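You operate a simulated robot arm through the tools that you are given. There is no shell and no other tool. Be economical: measure what you need, move in short steps, check, and stop when the job is done.

You are at the controls of a simulated robot arm. One attempt, no reset.

## Task
Lift the cup off the pantry crumbs, brush them into the dustpan and stand the cup back.
Fine: lay the brush down on the counter; the crumbs stay in the pan.

Only the result counts: the job must be done as asked and must still hold three seconds after the hand-in. Knocking over, shifting, dropping, spilling or breaking anything else fails it.

## Robot
A 6-joint arm with a two-finger parallel gripper on a trunk, on a base that drives. Base frame: it is fixed to the floor where the robot stands at the start and does not move with it; the origin is under the middle of the robot, x ahead of it, y to its left, z up; the surface under the hand at the start is at about z = 800. Readings come in mm, degrees, newtons and seconds.
With the tool pointing down near the work surface it reaches from about 260 to 680 mm from the robot's upright axis, wherever it stands. Its first joint turns from -166.0 to 166.0 degrees. Places, roughly: pantry crumbs [500, -200, 800]; plate-side counter by the door [600, 0, 800]. Payload 1.57 kg.
The TCP is the grasp point between the finger pads, 30 mm short of the fingertips. In the tool frame z runs along the fingers and y along their closing line. The gripper opens to 110 mm. The fingers are 24 mm wide and 12 mm thick; the gripper's body (48 by 112 mm) begins 78 mm behind the TCP.
Orientation is told as [roll, pitch, yaw] about the base's x, y, z axes, in that order, counted from this pose: with the fingers straight down and closing along the base's y, the tool's x points along the base's -x, its y along +y and its z along -z.

## Interface
- The arm moves only by the tool jog_arm. Its argument "targets" is a list of rows, each a list of 2 entries, a list of its own where there are three numbers: the shift along the tool's x, y, z in mm, then the turn, a rotation vector about the tool's x, y, z in degrees. In form: [[[tx, ty, tz], [ax, ay, az]], ...]. A call has 1 to 10 rows; each row shifts and turns the commanded pose from where the row before left it, along the tool's axes as they then stand. "claw" is the closure, from 0 (fully open) to 1 (shut), set as the call begins (left out, the last holds). A row lasts 0.2 s, in which the tool goes at most 50 mm and 8.6 degrees; a call with a longer step from one row to the next is refused whole, and so is a gripper value outside its range. A pose out of reach is approached as far as the arm can. The call stops where the force on the tool passes 40 N (or 10 N more than at its start, if that is more) or the arm is blocked; 0.2 s more then pass. Each finger travels about 108 mm/s and halts on what it meets, pressing with about 43 N; the grip force reading is that of the motor and also rises with nothing between the fingers. The clock runs only during rows and for 0.2 s after the last one: add rows that do not move to give the fingers time. It gives the time, the measured TCP pose, the force on the tool (base axes), the opening and the grip force at its end, in the units of the frame above (readings bear some noise), with the torque about the TCP (base axes, N m) and any sound that the robot's microphone picked up.
- Cameras (640 x 400 px; columns grow to the right, rows downward): "scene" is now at [45.5, 107.4, 1624.6]; the picture's right is [-0.43, -0.90, 0.00], its down [-0.72, 0.34, -0.61] and it looks along [0.55, -0.26, -0.80] (base axes); focal length 264 px, centre (320, 200). "wrist" rides on the gripper at [70, 16, -141] in the tool frame; the picture's right is [-0.23, 0.97, 0.00], its down [-0.86, -0.20, -0.48] and it looks along [-0.47, -0.11, 0.88] (tool axes); focal length 222 px, centre (320, 200).
- capture(camera): a new picture of that camera. The clock stands still meanwhile.
- move_column(by): slides the trunk up (or, below 0, down) by that many mm; the arm and the scene camera ride with it, the base frame stays. It gives what a move gives, with no picture.
- drive_base(legs): drives the robot by 1 to 6 legs, each [ahead, left, turn to the left] in mm, mm and degrees, along the robot's own axes; the way and the turn of a leg run together, so that a leg with both is an arc; at most 1500 mm and 180 degrees a leg. The arm and the cameras ride along, it lands a little off, and it stops where it bumps. It gives what a move gives.
- aim_head(pan, tilt): turns the head with the scene camera to pan (to the left, within 120 degrees either way) and tilt (down, from -29 to 69), counted from straight ahead of the robot. It gives what a move gives.
- point_at(camera, pixels): for up to 12 pixels [column, row] of the newest picture of that camera ("zoom" is the newest enlarged one), the place [x, y, z] in the base frame of the surface seen there, good to about 2 mm. The clock stands still meanwhile.
- inspect(camera, box): a new picture of the part [left, top, right, bottom] of that camera's present view, enlarged. The clock stands still meanwhile.
- sign_off(): hands the job in; it is judged then, once.

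Work in short steps. Measure before you move; look again where a grasp or a placing could have gone wrong, and mend it. You have 80 turns and 52 pictures in all, those below and enlarged ones among them. Open the gripper and draw the arm clear of the work before you hand the job in, unless the task says otherwise; then end with one line.

The tools are called after "Call:" as a command line: name --argument value ..., lists and objects as JSON in quotes. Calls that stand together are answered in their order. jog_arm: Moves the arm, as the interface text tells. Its arguments: {"type":"object","properties":{"targets":{"type":"array"},"claw":{"type":"number"}},"required":["targets"]} The other tools are called the same way: move_column (by) slides the trunk up or down; drive_base (legs) drives the base; aim_head (pan, tilt) turns the head that bears the scene camera; capture (camera) takes a picture; point_at (camera, pixels) gives the place of the surface under pixels of a picture; inspect (camera, box) takes an enlarged picture of a part of a camera's view; sign_off () hands the job in.

At the start:

```text
clock: 0.0
tool_pos: [388.8, -136.3, 1053.5]
orientation: [0.0, -0.1, 0.1]
ft_force: [-0.2, 0.2, -0.4]
wrist_torque: [-0.02, -0.04, 0.0]
finger_gap: 110.1
grip_force: 0.0
trunk travel left (down, up): [-225.0, 365.0]
robot x, y, heading: [-2.6, -2.1, -0.2]
head pan, tilt: [-25.7, 52.7]
```

scene: 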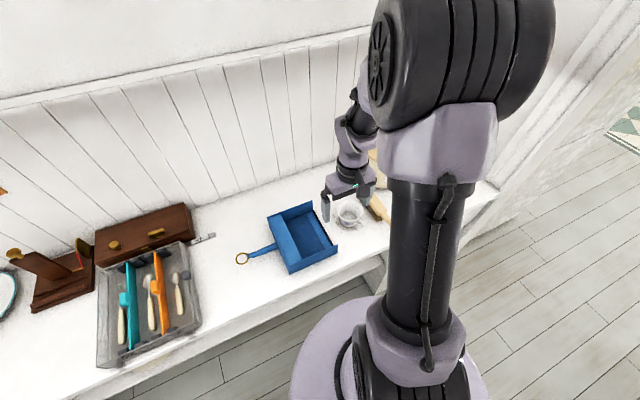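
wrist: 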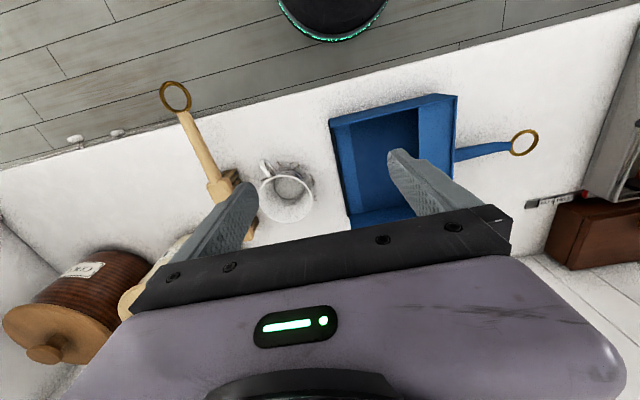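

The wrist picture shows the cup at about (286,195), the brush at (205,150) and the dustpan at (395,160). I'll enlarge that area to see the details.

Call:
inspect --camera "wrist" --box '[130, 70, 550, 270]'

Call:
inspect --camera "scene" --box '[220, 130, 420, 290]'

```text
1.52 times, centred on (340, 170) of wrist
```

zoom: 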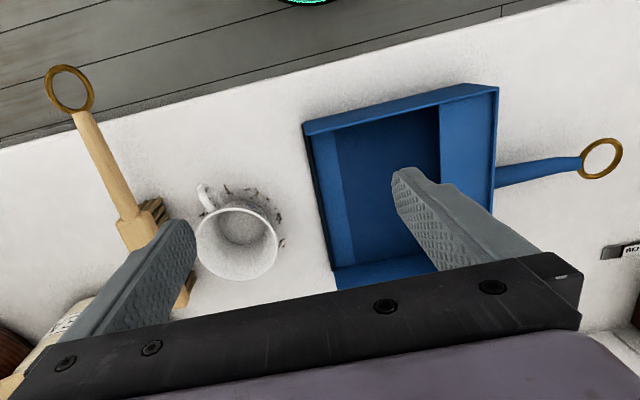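

```text
2.50 times, centred on (320, 210) of scene
```

zoom: 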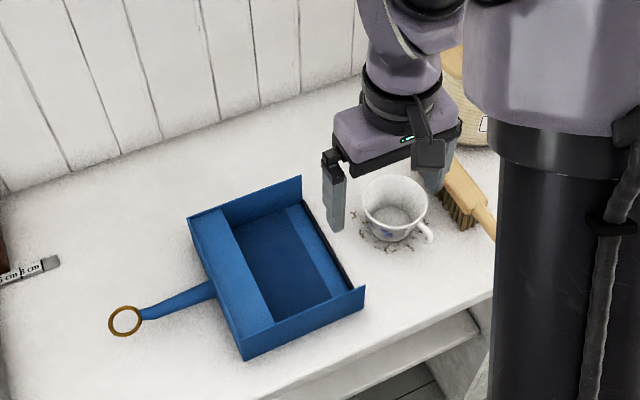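

Measuring the cup, the brush and the pan in both views.

Call:
point_at --camera "wrist" --pixels '[[260, 196], [311, 199], [286, 178], [287, 221], [287, 190], [265, 166], [176, 83], [195, 140], [222, 180], [331, 125], [350, 220], [383, 163]]'

Call:
point_at --camera "zoom" --pixels '[[303, 205], [362, 290], [188, 220], [244, 358], [300, 180], [364, 290], [330, 250], [290, 240], [235, 270], [470, 185], [455, 165], [465, 222]]'

```text
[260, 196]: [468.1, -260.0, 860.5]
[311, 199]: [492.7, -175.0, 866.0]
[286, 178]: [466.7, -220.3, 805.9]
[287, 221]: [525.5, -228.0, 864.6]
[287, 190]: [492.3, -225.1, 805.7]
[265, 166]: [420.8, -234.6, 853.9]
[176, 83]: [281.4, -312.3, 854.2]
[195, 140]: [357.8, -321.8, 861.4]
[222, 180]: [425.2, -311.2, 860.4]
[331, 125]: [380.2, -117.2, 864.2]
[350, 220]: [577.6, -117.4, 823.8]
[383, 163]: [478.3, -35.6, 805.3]
```

```text
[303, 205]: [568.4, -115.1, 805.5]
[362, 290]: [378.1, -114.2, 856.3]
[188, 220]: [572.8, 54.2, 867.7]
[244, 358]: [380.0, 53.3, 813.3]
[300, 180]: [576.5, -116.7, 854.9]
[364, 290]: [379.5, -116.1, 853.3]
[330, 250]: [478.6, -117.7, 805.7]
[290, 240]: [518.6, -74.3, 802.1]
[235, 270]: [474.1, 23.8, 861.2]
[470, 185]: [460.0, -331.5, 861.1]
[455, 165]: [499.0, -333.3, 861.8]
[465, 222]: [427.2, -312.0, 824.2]
```

The cup's rim circle works out to a centre near (483,-218), about 88 mm across, with the handle toward -x. I'll move above it at z≈960 and look again.

Call:
jog_arm --targets '[[[-31, -27, 0], [0, 0, 0]], [[-31, -27, 0], [0, 0, 0]], [[-32, -28, 10], [0, 0, 0]], [[0, 0, 40], [0, 0, 0]], [[0, 0, 40], [0, 0, 0]]]' --claw 0

Call:
capture --camera "wrist"

Call:
capture --camera "scene"

```text
clock: 1.2
tool_pos: [485.0, -216.9, 964.3]
orientation: [0.0, 0.0, 0.1]
ft_force: [-0.5, -0.7, 0.3]
wrist_torque: [0.0, 0.03, -0.02]
finger_gap: 110.2
grip_force: 0.2
trunk travel left (down, up): [-225.0, 365.0]
robot x, y, heading: [-1.2, -2.6, 0.2]
head pan, tilt: [-25.7, 52.7]
```

```text
47 pictures are left
```

wrist: 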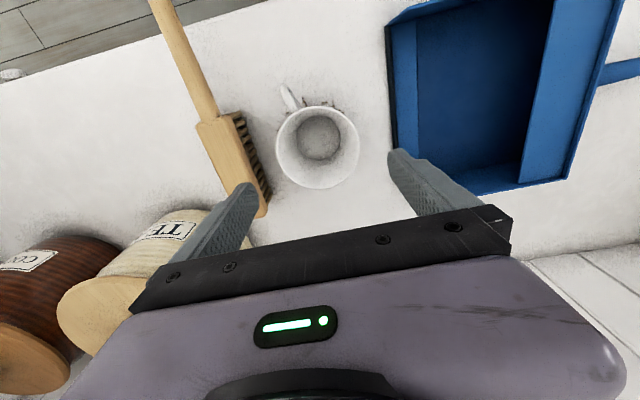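

```text
46 pictures are left
```

scene: 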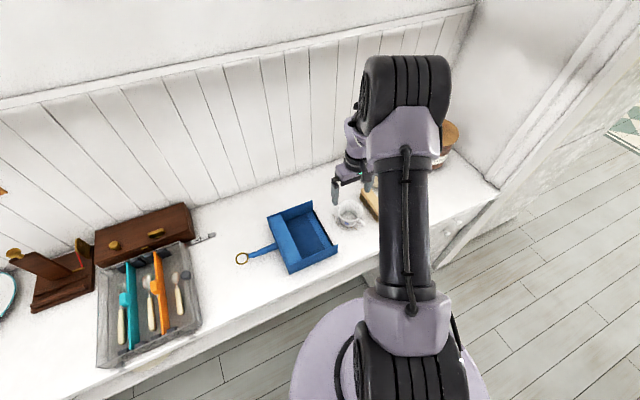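

The view is clear now: cup rim at (316,147), brush block at (232,165), canisters to its left. Measuring cup rim, brush ends and canister edge.

Call:
point_at --camera "wrist" --pixels '[[277, 146], [356, 146], [316, 107], [316, 187], [288, 95], [198, 124], [242, 113], [262, 214], [180, 50], [248, 128], [268, 195], [210, 212]]'

Call:
point_at --camera "wrist" --pixels '[[197, 100], [155, 10], [222, 108], [225, 150], [300, 260], [400, 120], [120, 150], [340, 100], [540, 230], [70, 70], [80, 235], [410, 70]]'

```text
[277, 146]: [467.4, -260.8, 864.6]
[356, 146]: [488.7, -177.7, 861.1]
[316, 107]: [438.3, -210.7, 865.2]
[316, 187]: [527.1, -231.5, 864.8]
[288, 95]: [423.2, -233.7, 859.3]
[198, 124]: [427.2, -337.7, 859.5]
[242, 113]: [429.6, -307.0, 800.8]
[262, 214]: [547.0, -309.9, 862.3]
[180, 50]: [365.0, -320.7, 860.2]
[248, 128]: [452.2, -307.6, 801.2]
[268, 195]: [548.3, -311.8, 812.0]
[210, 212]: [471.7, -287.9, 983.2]
```

```text
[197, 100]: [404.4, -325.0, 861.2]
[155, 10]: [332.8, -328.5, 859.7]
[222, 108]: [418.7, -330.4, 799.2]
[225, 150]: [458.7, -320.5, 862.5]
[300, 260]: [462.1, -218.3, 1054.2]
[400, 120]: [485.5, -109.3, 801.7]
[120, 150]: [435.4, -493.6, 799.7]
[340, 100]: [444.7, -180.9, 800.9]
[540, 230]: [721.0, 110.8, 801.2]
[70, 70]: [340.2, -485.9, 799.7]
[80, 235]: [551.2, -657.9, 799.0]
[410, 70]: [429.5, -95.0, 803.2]
```

Cup centre is (482,-219.5), rim z≈865. The brush lies along x: block x 425–550, y -338…-308, top 862; handle y≈-322. I'll descend with the fingers either side of the cup.

Call:
jog_arm --targets '[[[3, -2.5, 30], [0, 0, 0]], [[0, 0, 40], [0, 0, 0]], [[0, 0, 25], [0, 0, 0]], [[0, 0, 20], [0, 0, 0]], [[0, 0, 0], [0, 0, 0]]]' --claw 0

Call:
capture --camera "wrist"

```text
clock: 2.4
tool_pos: [480.9, -219.3, 849.1]
orientation: [0.0, 0.0, -0.1]
ft_force: [0.6, 0.0, 0.1]
wrist_torque: [-0.03, 0.0, 0.01]
finger_gap: 110.0
grip_force: 0.0
trunk travel left (down, up): [-225.0, 365.0]
robot x, y, heading: [-2.5, 0.8, 0.0]
head pan, tilt: [-25.7, 52.7]
```

```text
45 pictures are left
```

wrist: 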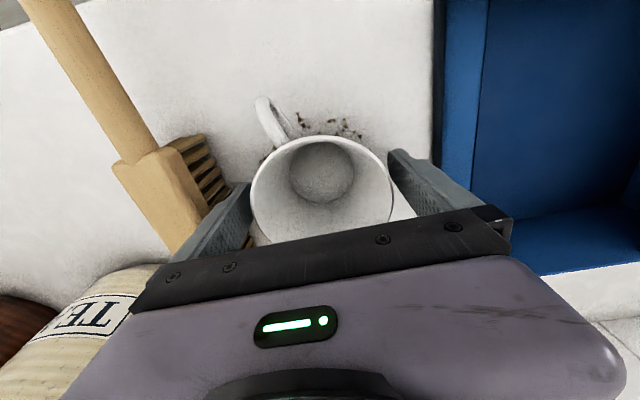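

The cup sits between the two fingers with a gap on both sides. Closing on it.

Call:
jog_arm --targets '[[[0, 0, 0], [0, 0, 0]], [[0, 0, 0], [0, 0, 0]], [[0, 0, 0], [0, 0, 0]]]' --claw 0.45

```text
clock: 3.2
tool_pos: [482.0, -219.9, 848.7]
orientation: [0.0, 0.0, 0.0]
ft_force: [0.6, 0.4, 0.5]
wrist_torque: [0.01, 0.0, 0.0]
finger_gap: 96.2
grip_force: 43.1
trunk travel left (down, up): [-225.0, 365.0]
robot x, y, heading: [4.0, 0.3, -0.0]
head pan, tilt: [-25.7, 52.7]
```

Gap 96 mm at 43 N: the cup is held. Lifting straight up.

Call:
jog_arm --targets '[[[0, 0, -10], [0, 0, 0]], [[0, 0, -25], [0, 0, 0]], [[0, 0, -40], [0, 0, 0]], [[0, 0, -40], [0, 0, 0]], [[0, 0, 0], [0, 0, 0]]]'

Call:
capture --camera "wrist"

Call:
capture --camera "scene"

```text
clock: 4.4
tool_pos: [480.4, -220.5, 965.1]
orientation: [0.0, 0.0, 0.1]
ft_force: [-0.5, -0.5, 0.3]
wrist_torque: [0.03, -0.01, 0.02]
finger_gap: 60.6
grip_force: 0.0
trunk travel left (down, up): [-225.0, 365.0]
robot x, y, heading: [3.7, 0.9, 0.3]
head pan, tilt: [-25.7, 52.7]
```

```text
44 pictures are left
```

wrist: 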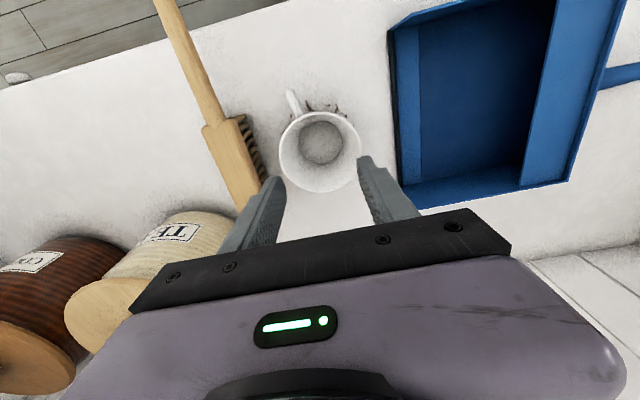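

```text
43 pictures are left
```

scene: 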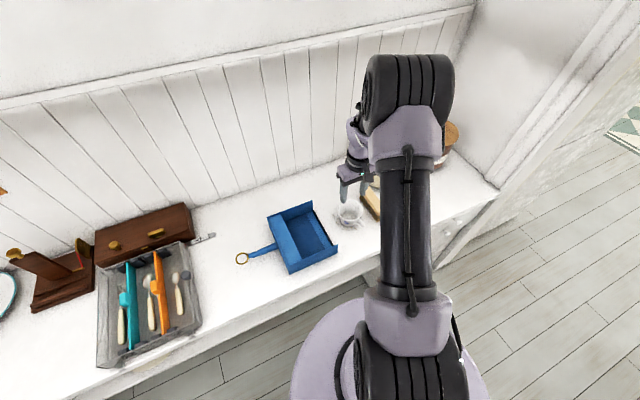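

The fingers slid off: the gap ended at 60.6 and the cup still stands at (320,150). I'll zoom in to see whether it moved and measure its true shape.

Call:
inspect --camera "wrist" --box '[220, 60, 420, 200]'

Call:
point_at --camera "wrist" --pixels '[[280, 150], [360, 148], [320, 112], [320, 190], [292, 97], [299, 110], [320, 145], [340, 170], [300, 170], [320, 105], [345, 112], [204, 128]]'

```text
2.86 times, centred on (320, 130) of wrist
```

zoom: 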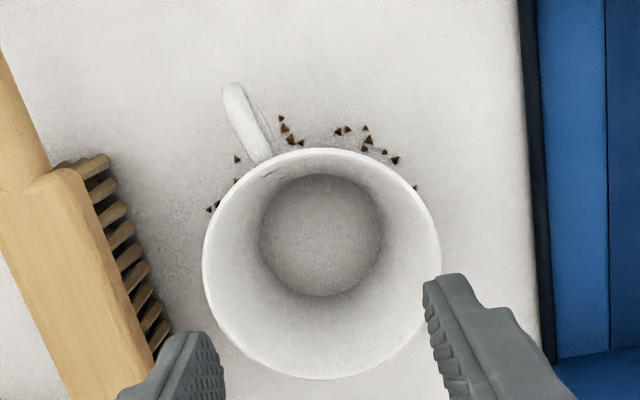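

```text
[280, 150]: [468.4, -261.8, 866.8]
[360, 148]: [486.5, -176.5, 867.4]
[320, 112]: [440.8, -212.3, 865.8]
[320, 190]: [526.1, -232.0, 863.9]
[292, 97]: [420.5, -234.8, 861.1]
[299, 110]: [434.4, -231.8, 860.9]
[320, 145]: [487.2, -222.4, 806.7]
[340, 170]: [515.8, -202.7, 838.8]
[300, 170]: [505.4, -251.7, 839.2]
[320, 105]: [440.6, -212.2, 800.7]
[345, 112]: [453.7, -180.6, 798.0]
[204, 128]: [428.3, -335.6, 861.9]
```

The cup hasn't moved (centre ≈ (482,-220)). The rim was 17 mm above the TCP, where the fingers probably flare, so I'll grasp again with the rim right at the TCP.

Call:
jog_arm --targets '[[[0, 0, 0], [0, 0, 0]], [[0, 0, 0], [0, 0, 0]], [[-1.5, 0, 30], [0, 0, 0]], [[0, 0, 40], [0, 0, 0]], [[0, 0, 32], [0, 0, 0]], [[0, 0, 0], [0, 0, 0]]]' --claw 0

Call:
jog_arm --targets '[[[0, 0, 0], [0, 0, 0]], [[0, 0, 0], [0, 0, 0]], [[0, 0, 0], [0, 0, 0]], [[0, 0, 0], [0, 0, 0]]]' --claw 1

Call:
capture --camera "wrist"

```text
clock: 5.8
tool_pos: [483.0, -221.6, 860.9]
orientation: [-0.1, 0.0, 0.0]
ft_force: [-0.3, -0.1, 0.0]
wrist_torque: [0.0, -0.02, -0.03]
finger_gap: 110.0
grip_force: 0.1
trunk travel left (down, up): [-225.0, 365.0]
robot x, y, heading: [0.3, 0.5, -0.1]
head pan, tilt: [-25.7, 52.7]
```

```text
clock: 6.8
tool_pos: [481.0, -221.3, 861.9]
orientation: [0.0, 0.0, 0.1]
ft_force: [0.0, -0.8, 0.2]
wrist_torque: [0.0, 0.0, -0.01]
finger_gap: 95.6
grip_force: 42.8
trunk travel left (down, up): [-225.0, 365.0]
robot x, y, heading: [3.4, 2.5, 0.0]
head pan, tilt: [-25.7, 52.7]
```

```text
41 pictures are left
```

wrist: 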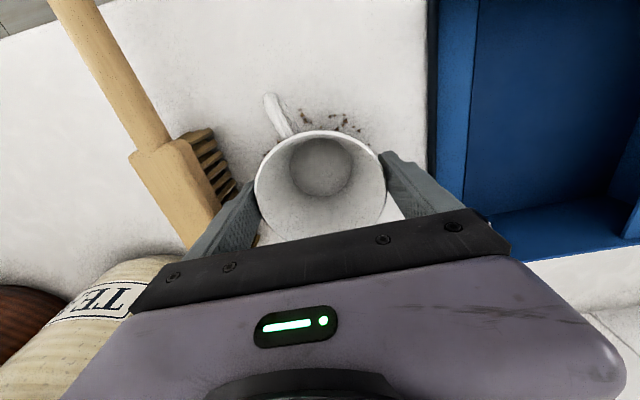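

Gap 95.6 again. I'll lift in tiny steps and read the force and gap to see whether the cup comes along.

Call:
jog_arm --targets '[[[0, 0, -4], [0, 0, 0]], [[0, 0, -4], [0, 0, 0]], [[0, 0, -4], [0, 0, 0]]]'

Call:
inspect --camera "wrist" --box '[160, 60, 480, 260]'

```text
clock: 7.6
tool_pos: [481.9, -220.6, 873.3]
orientation: [0.1, 0.0, 0.0]
ft_force: [-0.7, 0.0, -1.4]
wrist_torque: [0.03, 0.02, 0.0]
finger_gap: 95.2
grip_force: 43.0
trunk travel left (down, up): [-225.0, 365.0]
robot x, y, heading: [-3.4, -1.4, -0.0]
head pan, tilt: [-25.7, 52.7]
```

```text
2.00 times, centred on (320, 160) of wrist
```

zoom: 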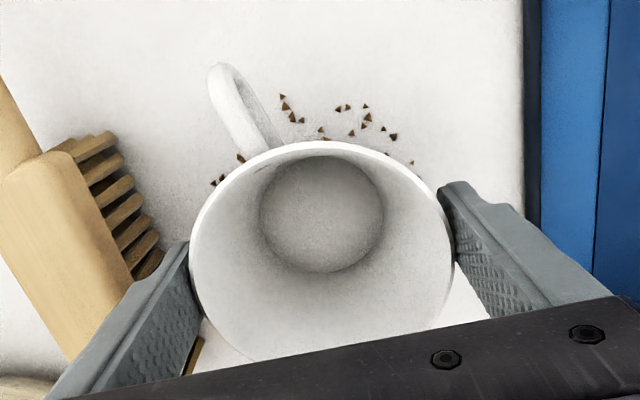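

The gap stays at 95.2 and the force shows -1.4 N, and the cup has visibly risen, so it's held. I'll lift on gently, and check how far the tea canister reaches before parking the cup at about (630,-170).

Call:
point_at --camera "wrist" --pixels '[[120, 270], [165, 257], [100, 300], [90, 330], [560, 250], [610, 320]]'

Call:
jog_arm --targets '[[[0, 0, -6], [0, 0, 0]], [[0, 0, -8], [0, 0, 0]], [[0, 0, -10], [0, 0, 0]], [[0, 0, -12], [0, 0, 0]], [[0, 0, -12], [0, 0, 0]], [[0, 0, -12], [0, 0, 0]], [[0, 0, -10], [0, 0, 0]], [[0, 0, -8], [0, 0, 0]], [[0, 0, -4], [0, 0, 0]], [[0, 0, 0], [0, 0, 0]]]'

Call:
capture --camera "wrist"

```text
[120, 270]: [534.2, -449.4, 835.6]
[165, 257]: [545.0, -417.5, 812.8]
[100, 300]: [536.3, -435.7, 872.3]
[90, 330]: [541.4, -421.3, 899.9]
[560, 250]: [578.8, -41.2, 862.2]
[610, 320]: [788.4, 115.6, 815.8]
```

```text
clock: 9.8
tool_pos: [482.8, -221.0, 956.5]
orientation: [0.0, 0.0, 0.0]
ft_force: [0.4, 1.0, -2.1]
wrist_torque: [0.02, 0.01, -0.03]
finger_gap: 95.9
grip_force: 43.0
trunk travel left (down, up): [-225.0, 365.0]
robot x, y, heading: [0.1, -3.2, -0.2]
head pan, tilt: [-25.7, 52.7]
```

```text
39 pictures are left
```

wrist: 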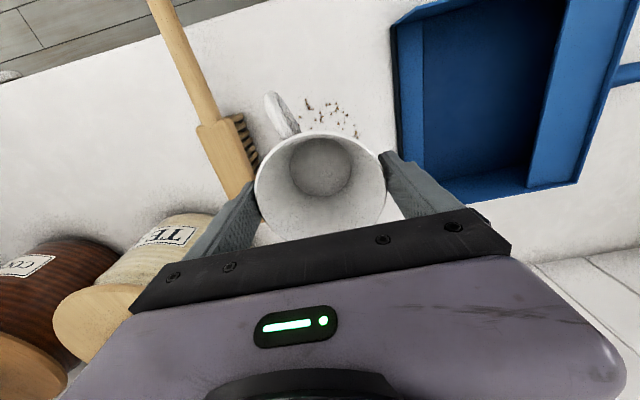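

Cup held firmly, wall at x≈788, canisters begin at x≈535. A clear spot free of the sweeping path is (400,-450), so I'll carry it there over the brush, bottom at z≈900+.

Call:
jog_arm --targets '[[[2, -6, -10], [0, 0, 0]], [[5, -14, -10], [0, 0, 0]], [[9, -24, 0], [0, 0, 0]], [[10, -28, 0], [0, 0, 0]], [[10, -28, 0], [0, 0, 0]], [[10, -28, 0], [0, 0, 0]], [[10, -28, 0], [0, 0, 0]], [[10, -28, 0], [0, 0, 0]], [[10, -25, 0], [0, 0, 0]], [[6, -20, 0], [0, 0, 0]]]'

Call:
capture --camera "wrist"

```text
clock: 12.0
tool_pos: [400.8, -450.6, 976.8]
orientation: [0.0, 0.0, 0.0]
ft_force: [-0.5, 0.8, -1.4]
wrist_torque: [0.03, 0.03, 0.08]
finger_gap: 95.7
grip_force: 43.1
trunk travel left (down, up): [-225.0, 365.0]
robot x, y, heading: [-0.9, 2.2, 0.1]
head pan, tilt: [-25.7, 52.7]
```

```text
38 pictures are left
```

wrist: 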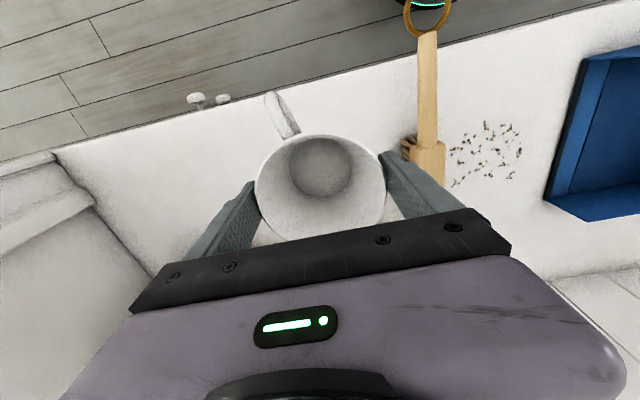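

The counter below is clear. I'll check the counter edge and canister front here before lowering.

Call:
point_at --camera "wrist" --pixels '[[250, 110], [200, 130], [215, 190], [265, 92], [170, 240], [440, 180], [450, 185], [520, 150], [490, 122], [455, 147], [485, 170], [427, 60]]'

```text
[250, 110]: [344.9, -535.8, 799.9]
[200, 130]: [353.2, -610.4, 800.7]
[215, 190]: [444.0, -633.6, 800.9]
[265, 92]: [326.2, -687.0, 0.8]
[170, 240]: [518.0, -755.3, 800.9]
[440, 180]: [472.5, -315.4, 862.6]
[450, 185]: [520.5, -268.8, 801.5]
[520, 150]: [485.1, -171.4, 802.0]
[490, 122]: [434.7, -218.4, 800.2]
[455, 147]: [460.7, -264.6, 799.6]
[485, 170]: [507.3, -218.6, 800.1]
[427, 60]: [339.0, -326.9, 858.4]
```

The counter edge is near x≈330, so I'll shift the cup 20 mm inward to x=420 and lower it to the height where it stood (TCP ≈ 862).

Call:
jog_arm --targets '[[[-10, 0, 10], [0, 0, 0]], [[-10, 0, 20], [0, 0, 0]], [[0, 0, 25], [0, 0, 0]], [[0, 0, 25], [0, 0, 0]], [[0, 0, 15], [0, 0, 0]], [[0, 0, 8], [0, 0, 0]], [[0, 0, 5], [0, 0, 0]], [[0, 0, 3], [0, 0, 0]], [[0, 0, 2.5], [0, 0, 0]], [[0, 0, 0], [0, 0, 0]]]'

```text
clock: 14.2
tool_pos: [420.6, -449.6, 862.5]
orientation: [-0.1, 0.1, 0.1]
ft_force: [-0.5, 0.2, -2.5]
wrist_torque: [0.02, -0.03, 0.01]
finger_gap: 95.5
grip_force: 43.6
trunk travel left (down, up): [-225.0, 365.0]
robot x, y, heading: [0.8, 0.0, -0.2]
head pan, tilt: [-25.7, 52.7]
```

Not yet in contact (force still about the weight). I'll lower millimetre by millimetre.

Call:
jog_arm --targets '[[[0, 0, 1], [0, 0, 0]], [[0, 0, 0.5], [0, 0, 0]]]'

Call:
inspect --camera "wrist" --box '[160, 60, 480, 260]'

```text
clock: 14.8
tool_pos: [420.8, -450.0, 860.8]
orientation: [0.0, -0.1, -0.1]
ft_force: [0.8, 0.8, 5.0]
wrist_torque: [0.1, 0.11, -0.01]
finger_gap: 95.5
grip_force: 43.1
trunk travel left (down, up): [-225.0, 365.0]
robot x, y, heading: [-0.2, -0.9, 0.1]
head pan, tilt: [-25.7, 52.7]
```

```text
2.00 times, centred on (320, 160) of wrist
```

zoom: 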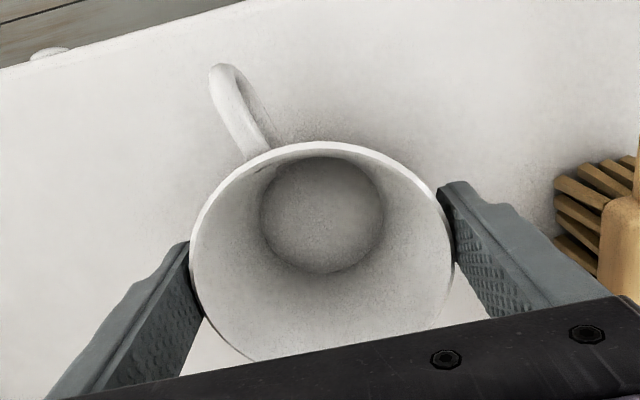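

The force turned to +5 N: the cup is on the counter. Opening, then rising straight up.

Call:
jog_arm --targets '[[[0, 0, 0], [0, 0, 0]], [[0, 0, 0], [0, 0, 0]], [[0, 0, -15], [0, 0, 0]], [[0, 0, -40], [0, 0, 0]], [[0, 0, -45], [0, 0, 0]], [[0, 0, -45], [0, 0, 0]]]' --claw 0

Call:
capture --camera "wrist"

```text
clock: 16.2
tool_pos: [419.5, -449.5, 1005.9]
orientation: [0.0, 0.0, 0.0]
ft_force: [-0.1, 0.0, 0.1]
wrist_torque: [0.01, 0.02, -0.02]
finger_gap: 110.1
grip_force: 0.1
trunk travel left (down, up): [-225.0, 365.0]
robot x, y, heading: [-1.8, -2.3, -0.3]
head pan, tilt: [-25.7, 52.7]
```

```text
36 pictures are left
```

wrist: 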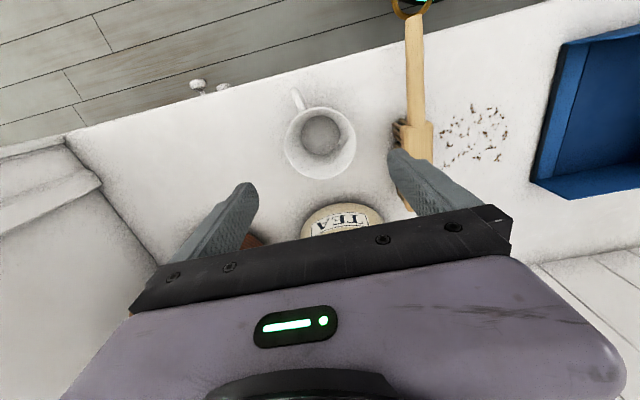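

The cup stands upright at (322,142) and the crumbs are exposed. Now I'll move above the brush block, about (487,-323), with the fingers opened to 60 mm.

Call:
jog_arm --targets '[[[-20, 35, 0], [0, 0, 0]], [[-24, 45, 0], [0, 0, 0]], [[-23.5, 46.5, 0], [0, 0, 0]], [[0, 0, 30], [0, 0, 0]], [[0, 0, 20], [0, 0, 0]], [[0, 0, 0], [0, 0, 0]]]' --claw 0.45

Call:
capture --camera "wrist"

Call:
inspect --camera "scene" --box '[260, 130, 420, 240]'

```text
refused: row 2 steps farther than a row can; nothing moved
```

```text
35 pictures are left
```

wrist: 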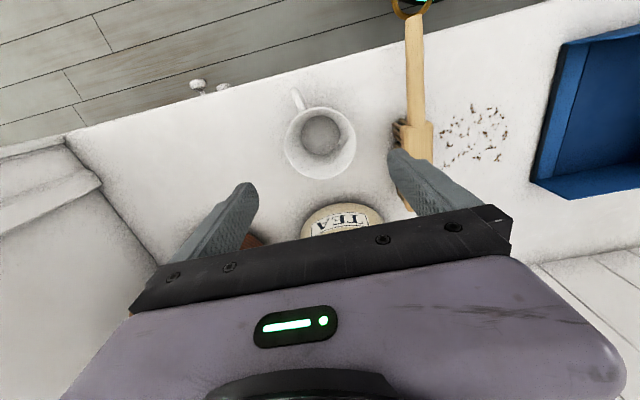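

```text
3.64 times, centred on (340, 185) of scene
```

zoom: 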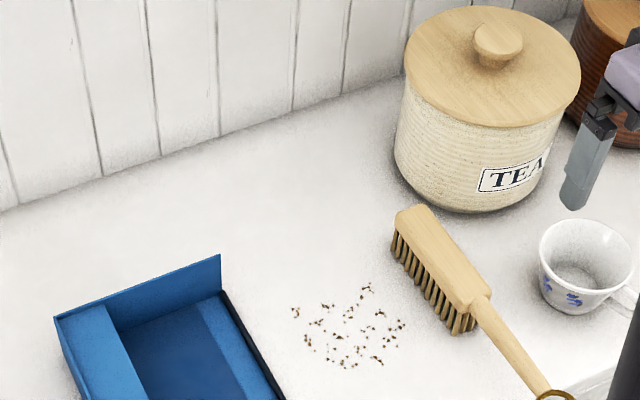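

The move was refused for an over-long step, but the scene zoom shows everything plainly: block, bristles, crumbs, pan lip. Measuring heights there.

Call:
point_at --camera "zoom" --pixels '[[398, 212], [425, 207], [486, 294], [466, 314], [430, 275], [430, 290], [395, 258], [455, 332], [293, 310], [405, 320], [370, 287], [345, 366]]'

Call:
point_at --camera "zoom" --pixels '[[245, 335], [230, 330], [215, 340], [185, 350], [160, 360], [120, 320], [145, 380], [90, 340], [400, 285], [445, 255], [220, 290], [500, 310]]'

```text
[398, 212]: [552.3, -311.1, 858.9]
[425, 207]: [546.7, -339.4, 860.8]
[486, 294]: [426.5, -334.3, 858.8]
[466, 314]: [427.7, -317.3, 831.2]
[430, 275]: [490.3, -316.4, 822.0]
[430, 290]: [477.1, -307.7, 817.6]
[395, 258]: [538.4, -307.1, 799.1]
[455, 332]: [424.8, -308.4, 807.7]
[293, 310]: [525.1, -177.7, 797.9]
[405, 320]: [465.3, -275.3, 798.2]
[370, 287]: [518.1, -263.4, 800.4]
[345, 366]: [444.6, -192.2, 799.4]
```

```text
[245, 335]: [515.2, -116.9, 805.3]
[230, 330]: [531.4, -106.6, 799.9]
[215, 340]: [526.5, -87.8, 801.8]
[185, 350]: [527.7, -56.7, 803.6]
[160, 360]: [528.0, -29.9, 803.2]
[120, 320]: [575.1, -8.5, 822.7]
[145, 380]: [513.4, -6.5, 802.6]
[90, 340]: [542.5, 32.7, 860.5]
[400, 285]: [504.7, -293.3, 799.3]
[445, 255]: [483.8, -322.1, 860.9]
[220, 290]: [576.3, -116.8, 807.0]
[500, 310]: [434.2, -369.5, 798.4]
```

Block: x 425–552, y -340…-309, z ≈835–861; bristles to 800. Crumbs: x 440–528, y -275…-172, all within the block's length. Moving above the block.

Call:
jog_arm --targets '[[[-16, 30, 0], [0, 0, 0]], [[-18, 34, 0], [0, 0, 0]], [[-18, 34, 0], [0, 0, 0]], [[-16, 27, 20], [0, 0, 0]], [[0, 0, 40], [0, 0, 0]], [[0, 0, 30], [0, 0, 0]], [[0, 0, 0], [0, 0, 0]]]' --claw 0.45

Call:
capture --camera "wrist"

```text
clock: 17.8
tool_pos: [488.6, -324.8, 914.4]
orientation: [0.0, 0.0, 0.0]
ft_force: [0.5, -0.7, 0.1]
wrist_torque: [-0.02, 0.04, -0.01]
finger_gap: 60.4
grip_force: 0.0
trunk travel left (down, up): [-225.0, 365.0]
robot x, y, heading: [-0.1, 1.7, -0.0]
head pan, tilt: [-25.7, 52.7]
```

```text
33 pictures are left
```

wrist: 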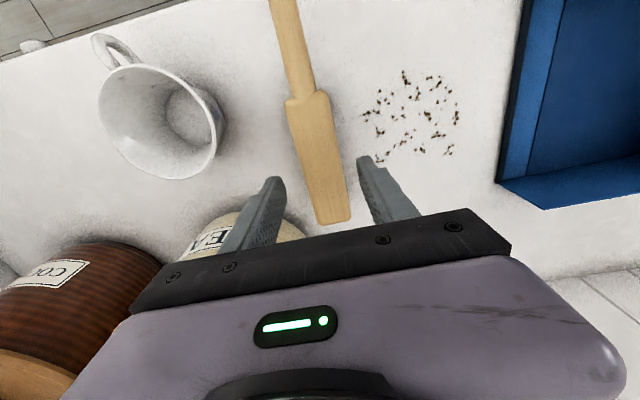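

The block lies between the fingers. Descending to TCP z≈852 and closing.

Call:
jog_arm --targets '[[[0, 0, 25], [0, 0, 0]], [[0, 0, 25], [0, 0, 0]], [[0, 0, 12], [0, 0, 0]], [[0, 0, 0], [0, 0, 0]]]'

Call:
jog_arm --targets '[[[0, 0, 0], [0, 0, 0]], [[0, 0, 0], [0, 0, 0]], [[0, 0, 0], [0, 0, 0]]]' --claw 1

Call:
capture --camera "wrist"

```text
clock: 18.8
tool_pos: [487.1, -323.8, 853.2]
orientation: [-0.1, 0.0, 0.1]
ft_force: [0.8, 1.3, -0.7]
wrist_torque: [0.0, 0.01, 0.0]
finger_gap: 60.6
grip_force: 0.2
trunk travel left (down, up): [-225.0, 365.0]
robot x, y, heading: [-3.7, -0.5, -0.0]
head pan, tilt: [-25.7, 52.7]
```

```text
clock: 19.6
tool_pos: [489.0, -324.7, 854.5]
orientation: [0.0, 0.0, -0.1]
ft_force: [0.3, -0.4, -0.7]
wrist_torque: [-0.02, -0.22, -0.08]
finger_gap: 37.6
grip_force: 43.1
trunk travel left (down, up): [-225.0, 365.0]
robot x, y, heading: [0.4, 1.0, 0.0]
head pan, tilt: [-25.7, 52.7]
```

```text
32 pictures are left
```

wrist: 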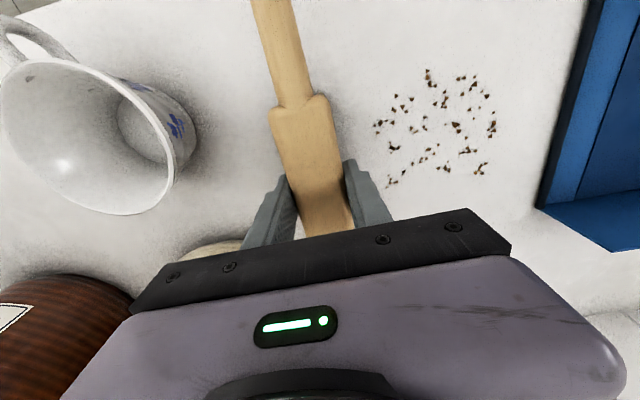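

The block is gripped (43 N). I'll sweep gently in +y, 10 mm per row, watching the force.

Call:
jog_arm --targets '[[[0, 5, 0], [0, 0, 0]], [[0, 10, 0], [0, 0, 0]], [[0, 10, 0], [0, 0, 0]], [[0, 10, 0], [0, 0, 0]], [[0, 10, 0], [0, 0, 0]], [[0, 10, 0], [0, 0, 0]], [[0, 10, 0], [0, 0, 0]], [[0, 10, 0], [0, 0, 0]], [[0, 10, 0], [0, 0, 0]], [[0, 10, 0], [0, 0, 0]]]'

Call:
capture --camera "wrist"

```text
clock: 21.8
tool_pos: [489.2, -230.3, 853.7]
orientation: [0.0, 0.0, 0.0]
ft_force: [0.8, -0.3, 0.3]
wrist_torque: [0.0, -0.03, 0.02]
finger_gap: 37.8
grip_force: 43.4
trunk travel left (down, up): [-225.0, 365.0]
robot x, y, heading: [-2.7, -1.5, -0.2]
head pan, tilt: [-25.7, 52.7]
```

```text
31 pictures are left
```

wrist: 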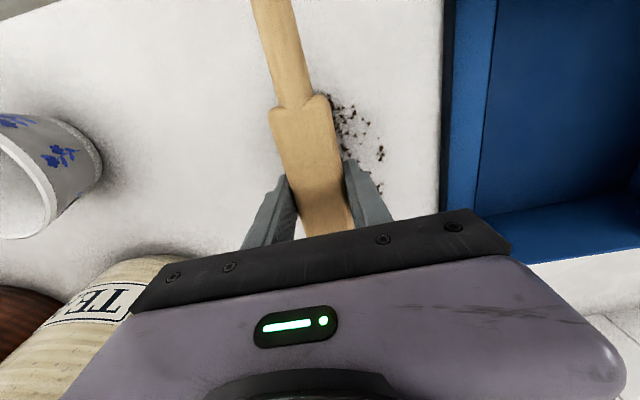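

The crumbs are being herded, with some near the block's near end around (332,97). I'll zoom in to check none is slipping past.

Call:
inspect --camera "wrist" --box '[220, 50, 460, 200]'

Call:
inspect --camera "scene" --box '[260, 150, 420, 250]'

```text
2.67 times, centred on (340, 125) of wrist
```

zoom: 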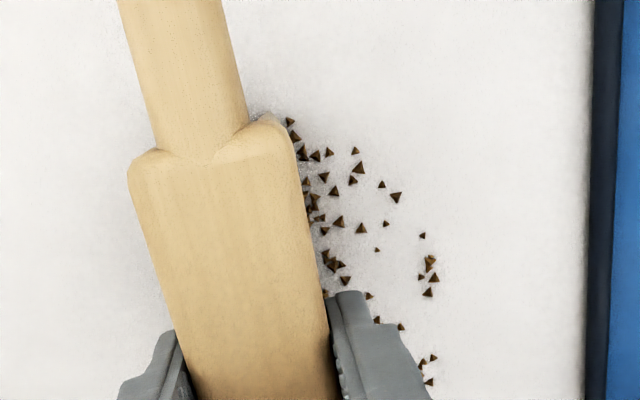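

```text
4.00 times, centred on (340, 200) of scene
```

zoom: 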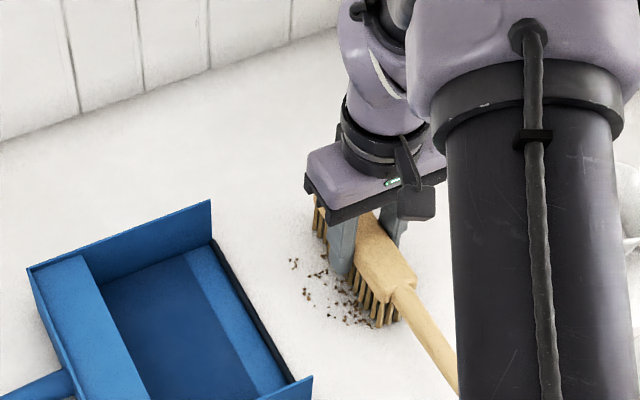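

A crumb sits only a few mm from the near end. The handle would also hit the pan's near wall (x≈379, top ≈865) if swept straight in. So I'll lift, shift 10 mm toward -x, set down behind the crumbs, and sweep straight only until the block centre reaches about y=-142.

Call:
jog_arm --targets '[[[0, -6, 0], [0, 0, 0]], [[0, -8, -12], [0, 0, 0]], [[10, 0, 0], [0, 0, 0]], [[0, 0, 12], [0, 0, 0]], [[0, 5, 0], [0, 0, 0]], [[0, 10, 0], [0, 0, 0]], [[0, 10, 0], [0, 0, 0]], [[0, 10, 0], [0, 0, 0]], [[0, 10, 0], [0, 0, 0]], [[0, 10, 0], [0, 0, 0]]]'

Call:
inspect --camera "wrist" --box '[220, 50, 460, 200]'

```text
clock: 24.0
tool_pos: [477.7, -189.3, 854.4]
orientation: [0.1, -0.2, 0.0]
ft_force: [0.9, -4.2, 8.1]
wrist_torque: [0.03, 0.53, 0.12]
finger_gap: 37.7
grip_force: 42.2
trunk travel left (down, up): [-225.0, 365.0]
robot x, y, heading: [2.5, -0.4, 0.2]
head pan, tilt: [-25.7, 52.7]
```

```text
2.67 times, centred on (340, 125) of wrist
```

zoom: 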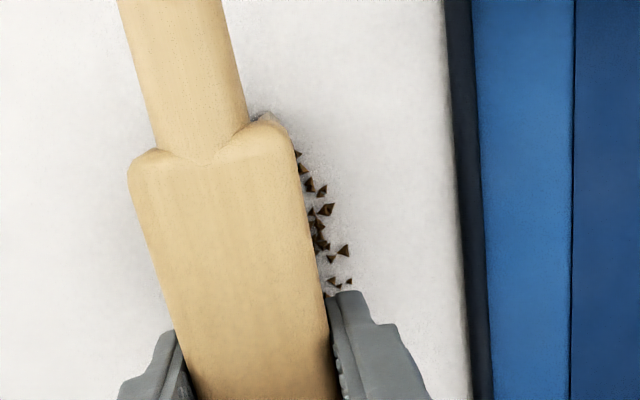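

The crumbs line the bristle face; fewer are visible, so some may be among the bristles. Continuing straight 40 mm, then checking from the scene camera.

Call:
jog_arm --targets '[[[0, 8, 0], [0, 0, 0]], [[0, 8, 0], [0, 0, 0]], [[0, 8, 0], [0, 0, 0]], [[0, 8, 0], [0, 0, 0]], [[0, 8, 0], [0, 0, 0]]]'

Call:
capture --camera "wrist"

Call:
inspect --camera "scene" --box '[260, 160, 400, 250]'

```text
clock: 25.2
tool_pos: [477.9, -146.9, 855.1]
orientation: [0.0, 0.0, 0.0]
ft_force: [-0.4, 0.5, -0.1]
wrist_torque: [0.02, -0.12, 0.0]
finger_gap: 37.6
grip_force: 42.8
trunk travel left (down, up): [-225.0, 365.0]
robot x, y, heading: [1.7, 2.6, 0.1]
head pan, tilt: [-25.7, 52.7]
```

```text
27 pictures are left
```

wrist: 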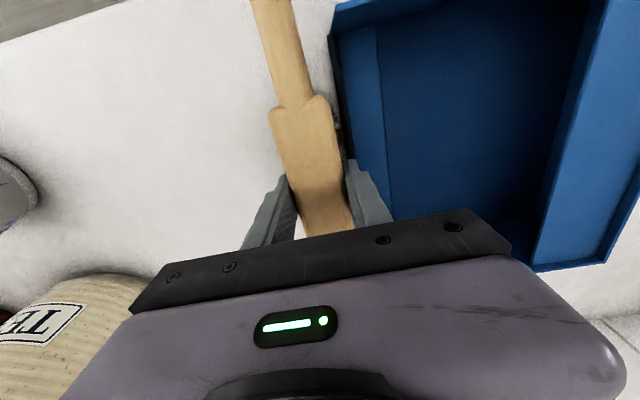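

```text
4.44 times, centred on (330, 205) of scene
```

zoom: 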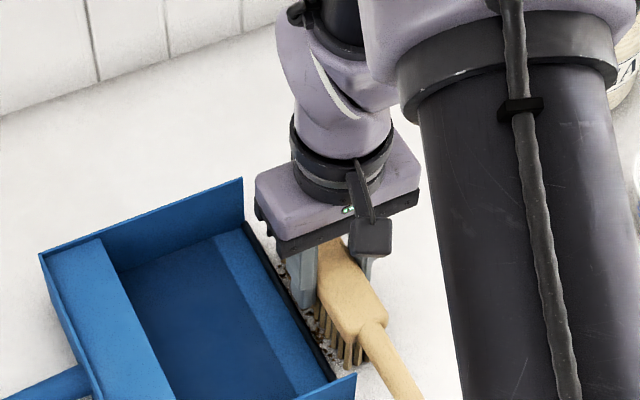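

The bristle face is near the lip. I'll lift the brush straight up, back it off and yaw it 25° (handle toward -y), then look at how the crumbs lie.

Call:
jog_arm --targets '[[[0, -4, 0], [0, 0, 0]], [[0, -6, -10], [0, 0, 0]], [[0, -15, -30], [0, 0, -4]], [[0, -25, -30], [0, 0, -7]], [[0, -25, -20], [0, 0, -7]], [[0, -15, 0], [0, 0, -7]], [[0, 0, 0], [0, 0, 0]]]'

Call:
capture --camera "wrist"

Call:
inspect --camera "scene" --box '[260, 160, 400, 250]'

```text
clock: 26.8
tool_pos: [489.1, -235.7, 945.1]
orientation: [0.0, 0.1, 25.1]
ft_force: [-1.0, 0.9, -2.1]
wrist_torque: [0.0, -0.06, 0.01]
finger_gap: 37.7
grip_force: 43.0
trunk travel left (down, up): [-225.0, 365.0]
robot x, y, heading: [-1.2, -1.1, -0.0]
head pan, tilt: [-25.7, 52.7]
```

```text
25 pictures are left
```

wrist: 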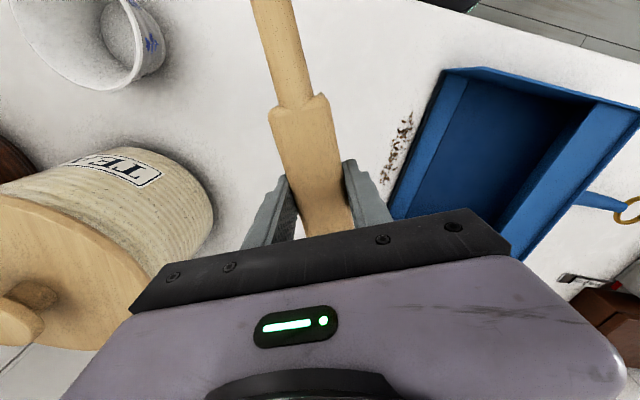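

```text
4.44 times, centred on (330, 205) of scene
```

zoom: 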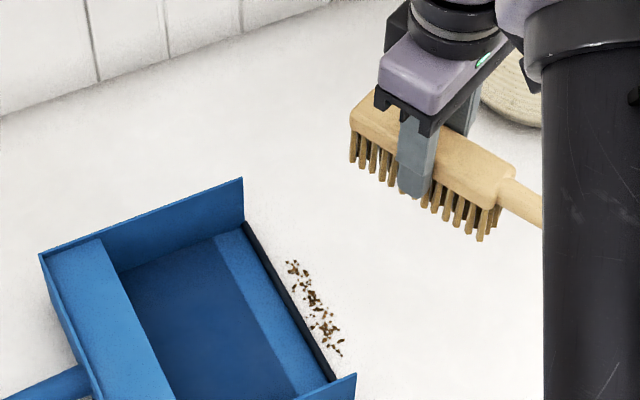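

All crumbs lie in a tidy band beside the lip and none are left behind. Measuring the band and the lip.

Call:
point_at --camera "zoom" --pixels '[[290, 265], [340, 352], [308, 300], [322, 325], [333, 345], [255, 240], [290, 300], [325, 365], [310, 320], [355, 377], [242, 180], [275, 300]]'

Call:
point_at --camera "wrist" --pixels '[[411, 115], [393, 150], [383, 178], [400, 140], [405, 125]]'

```text
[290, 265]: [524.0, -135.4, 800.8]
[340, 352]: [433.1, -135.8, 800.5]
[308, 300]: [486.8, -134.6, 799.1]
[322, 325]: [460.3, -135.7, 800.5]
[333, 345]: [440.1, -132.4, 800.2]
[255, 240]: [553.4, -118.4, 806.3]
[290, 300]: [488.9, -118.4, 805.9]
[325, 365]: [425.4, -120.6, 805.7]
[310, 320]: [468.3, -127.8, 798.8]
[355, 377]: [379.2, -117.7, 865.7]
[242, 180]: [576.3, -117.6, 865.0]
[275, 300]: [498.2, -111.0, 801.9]
```

```text
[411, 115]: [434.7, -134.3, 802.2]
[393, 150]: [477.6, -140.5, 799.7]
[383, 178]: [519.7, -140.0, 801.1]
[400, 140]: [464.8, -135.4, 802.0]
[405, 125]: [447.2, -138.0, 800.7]
```

Crumbs lie at y -128…-141, x 433–524; the dark lip at y≈-118 reads z≈806. I'll enlarge the lip to understand its shape.

Call:
inspect --camera "wrist" --box '[370, 60, 500, 220]'

Call:
inspect --camera "scene" --box '[305, 195, 355, 245]'

Call:
point_at --camera "zoom" --pixels '[[240, 200], [246, 200], [252, 200], [258, 200], [264, 200], [270, 200], [276, 200], [282, 200], [288, 200], [294, 200], [300, 200], [230, 200]]'

```text
2.50 times, centred on (435, 140) of wrist
```

zoom: 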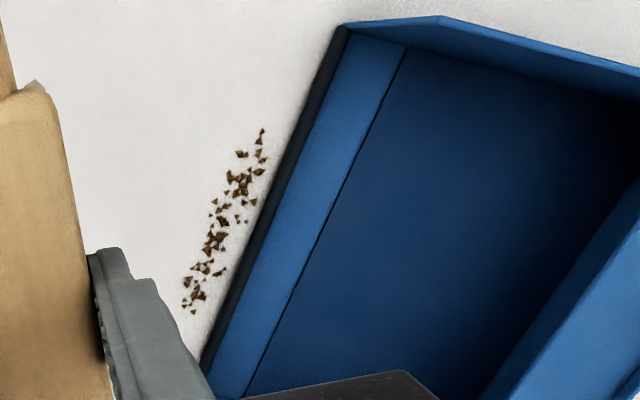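

```text
8.00 times, centred on (330, 220) of scene
```

zoom: 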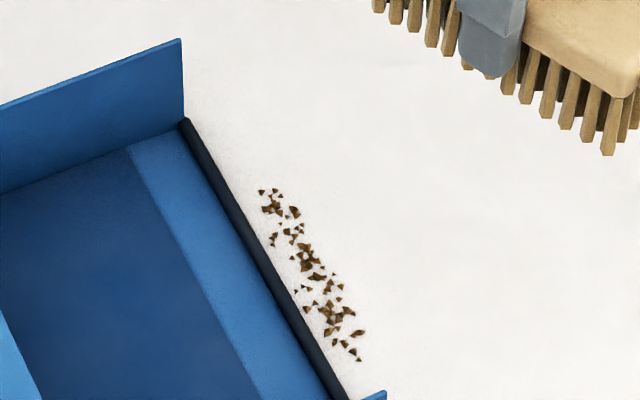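

```text
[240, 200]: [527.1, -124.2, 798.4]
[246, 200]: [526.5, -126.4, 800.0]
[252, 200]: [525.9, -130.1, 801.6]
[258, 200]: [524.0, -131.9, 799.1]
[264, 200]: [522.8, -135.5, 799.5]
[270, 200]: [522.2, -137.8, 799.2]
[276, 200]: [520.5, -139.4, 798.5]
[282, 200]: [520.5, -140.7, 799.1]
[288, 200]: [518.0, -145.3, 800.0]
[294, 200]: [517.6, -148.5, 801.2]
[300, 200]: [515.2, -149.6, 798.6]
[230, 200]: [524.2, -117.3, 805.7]
```

The lip is a rounded bead about 5 mm high at y -120…-114, followed by the floor. I'll use only 12° of yaw (enough for the handle to miss the near wall), land behind the crumbs at centre (482,-180), and check.

Call:
jog_arm --targets '[[[0, 0, 0], [0, 0, 6.5]], [[0, 0, 0], [0, 0, 6.5]], [[-2.5, 28, 0], [0, 0, 0]], [[-2.4, 28.2, 20], [0, 0, 0]], [[0, 0, 30], [0, 0, 0]], [[0, 0, 28], [0, 0, 0]], [[0, 0, 11], [0, 0, 0]], [[0, 0, 0], [0, 0, 0]]]'

Call:
capture --camera "wrist"

```text
clock: 28.6
tool_pos: [481.8, -181.7, 855.1]
orientation: [0.0, 0.0, 12.0]
ft_force: [-0.5, -0.9, -3.2]
wrist_torque: [0.0, -0.01, 0.0]
finger_gap: 37.5
grip_force: 43.3
trunk travel left (down, up): [-225.0, 365.0]
robot x, y, heading: [-3.2, 3.6, 0.1]
head pan, tilt: [-25.7, 52.7]
```

```text
21 pictures are left
```

wrist: 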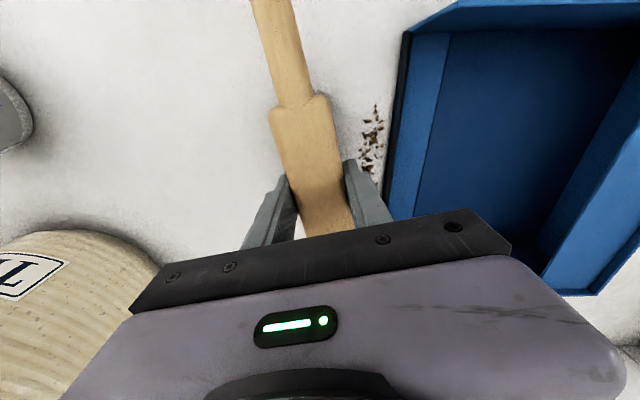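

Landed cleanly behind the crumbs. Now a slow push in +y to bring the face to the bead, watching the force for the bristles' compliance.

Call:
jog_arm --targets '[[[-1.5, 7, 0.6], [0, 0, 0]], [[-1.5, 7, 0], [0, 0, 0]], [[-1.5, 7, 0], [0, 0, 0]], [[-1.5, 7, 0], [0, 0, 0]], [[-1.5, 7, 0], [0, 0, 0]], [[-1, 5, 0], [0, 0, 0]]]'

Call:
inspect --camera "wrist" --box '[290, 60, 450, 220]'

```text
clock: 30.0
tool_pos: [483.6, -140.6, 855.2]
orientation: [-0.1, 0.0, 12.0]
ft_force: [-0.1, 0.1, -1.6]
wrist_torque: [0.01, -0.01, 0.03]
finger_gap: 37.7
grip_force: 42.9
trunk travel left (down, up): [-225.0, 365.0]
robot x, y, heading: [-1.2, 1.8, -0.1]
head pan, tilt: [-25.7, 52.7]
```

```text
2.50 times, centred on (370, 140) of wrist
```

zoom: 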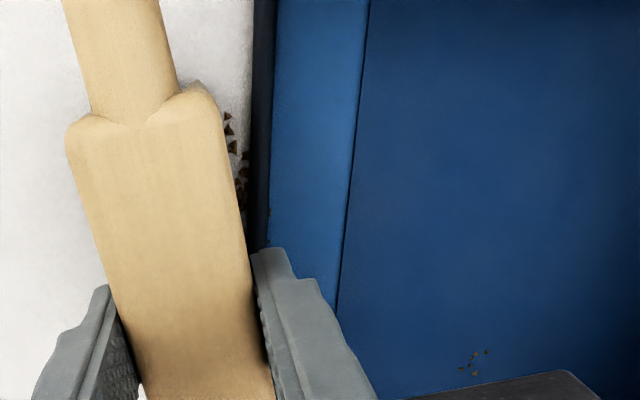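

Crumbs are already rolling over the bead into the pan ((475,360) in the zoom), with no blocking force. I'll push on 28 mm; the handle still clears the near wall.

Call:
jog_arm --targets '[[[-1.2, 6, 0], [0, 0, 0]], [[-1.2, 6, 0], [0, 0, 0]], [[-1.2, 6, 0], [0, 0, 0]], [[-1.2, 5.5, 0], [0, 0, 0]], [[-1, 5, 0], [0, 0, 0]]]'

Call:
capture --camera "wrist"

```text
clock: 31.2
tool_pos: [481.3, -111.8, 856.1]
orientation: [0.1, -0.1, 12.0]
ft_force: [1.5, -9.2, 27.9]
wrist_torque: [-0.01, 0.42, -0.1]
finger_gap: 37.9
grip_force: 43.0
trunk travel left (down, up): [-225.0, 365.0]
robot x, y, heading: [1.5, 0.9, 0.0]
head pan, tilt: [-25.7, 52.7]
```

```text
19 pictures are left
```

wrist: 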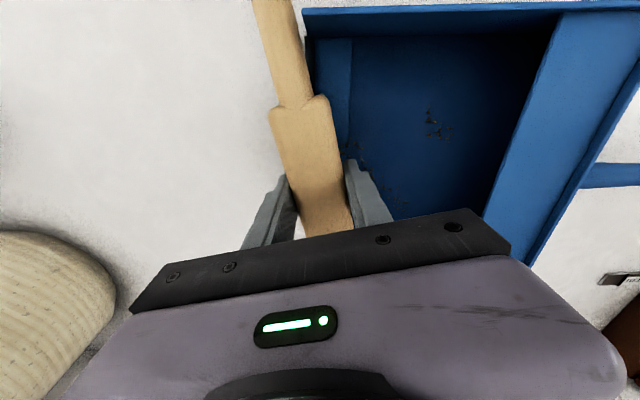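

The crumbs are inside the pan, and the bristles now press on the pan floor (28 N), so I lift straight up, back off and check pan and counter.

Call:
jog_arm --targets '[[[0, 0, -4], [0, 0, 0]], [[0, 0, -8], [0, 0, 0]], [[0, 0, -40], [0, 0, 0]], [[0, -40, -30], [0, 0, 0]], [[0, -45, -10], [0, 0, 0]], [[0, -45, 0], [0, 0, 0]], [[0, 0, 0], [0, 0, 0]]]'

Call:
capture --camera "wrist"

Call:
inspect --camera "scene" --box '[250, 170, 410, 270]'

```text
clock: 32.8
tool_pos: [512.1, -237.2, 946.4]
orientation: [0.0, 0.1, 12.0]
ft_force: [-0.3, 0.0, -2.5]
wrist_torque: [-0.01, -0.02, 0.01]
finger_gap: 37.4
grip_force: 43.4
trunk travel left (down, up): [-225.0, 365.0]
robot x, y, heading: [-2.5, 1.4, -0.2]
head pan, tilt: [-25.7, 52.7]
```

```text
18 pictures are left
```

wrist: 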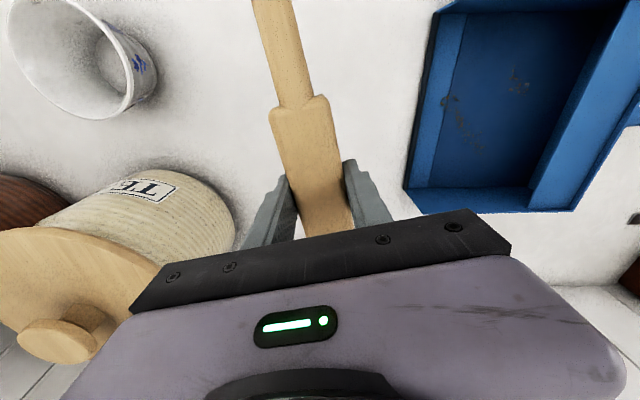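

```text
4.00 times, centred on (330, 220) of scene
```

zoom: 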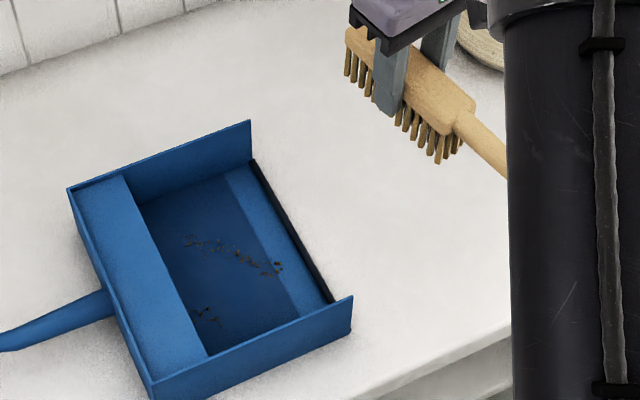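

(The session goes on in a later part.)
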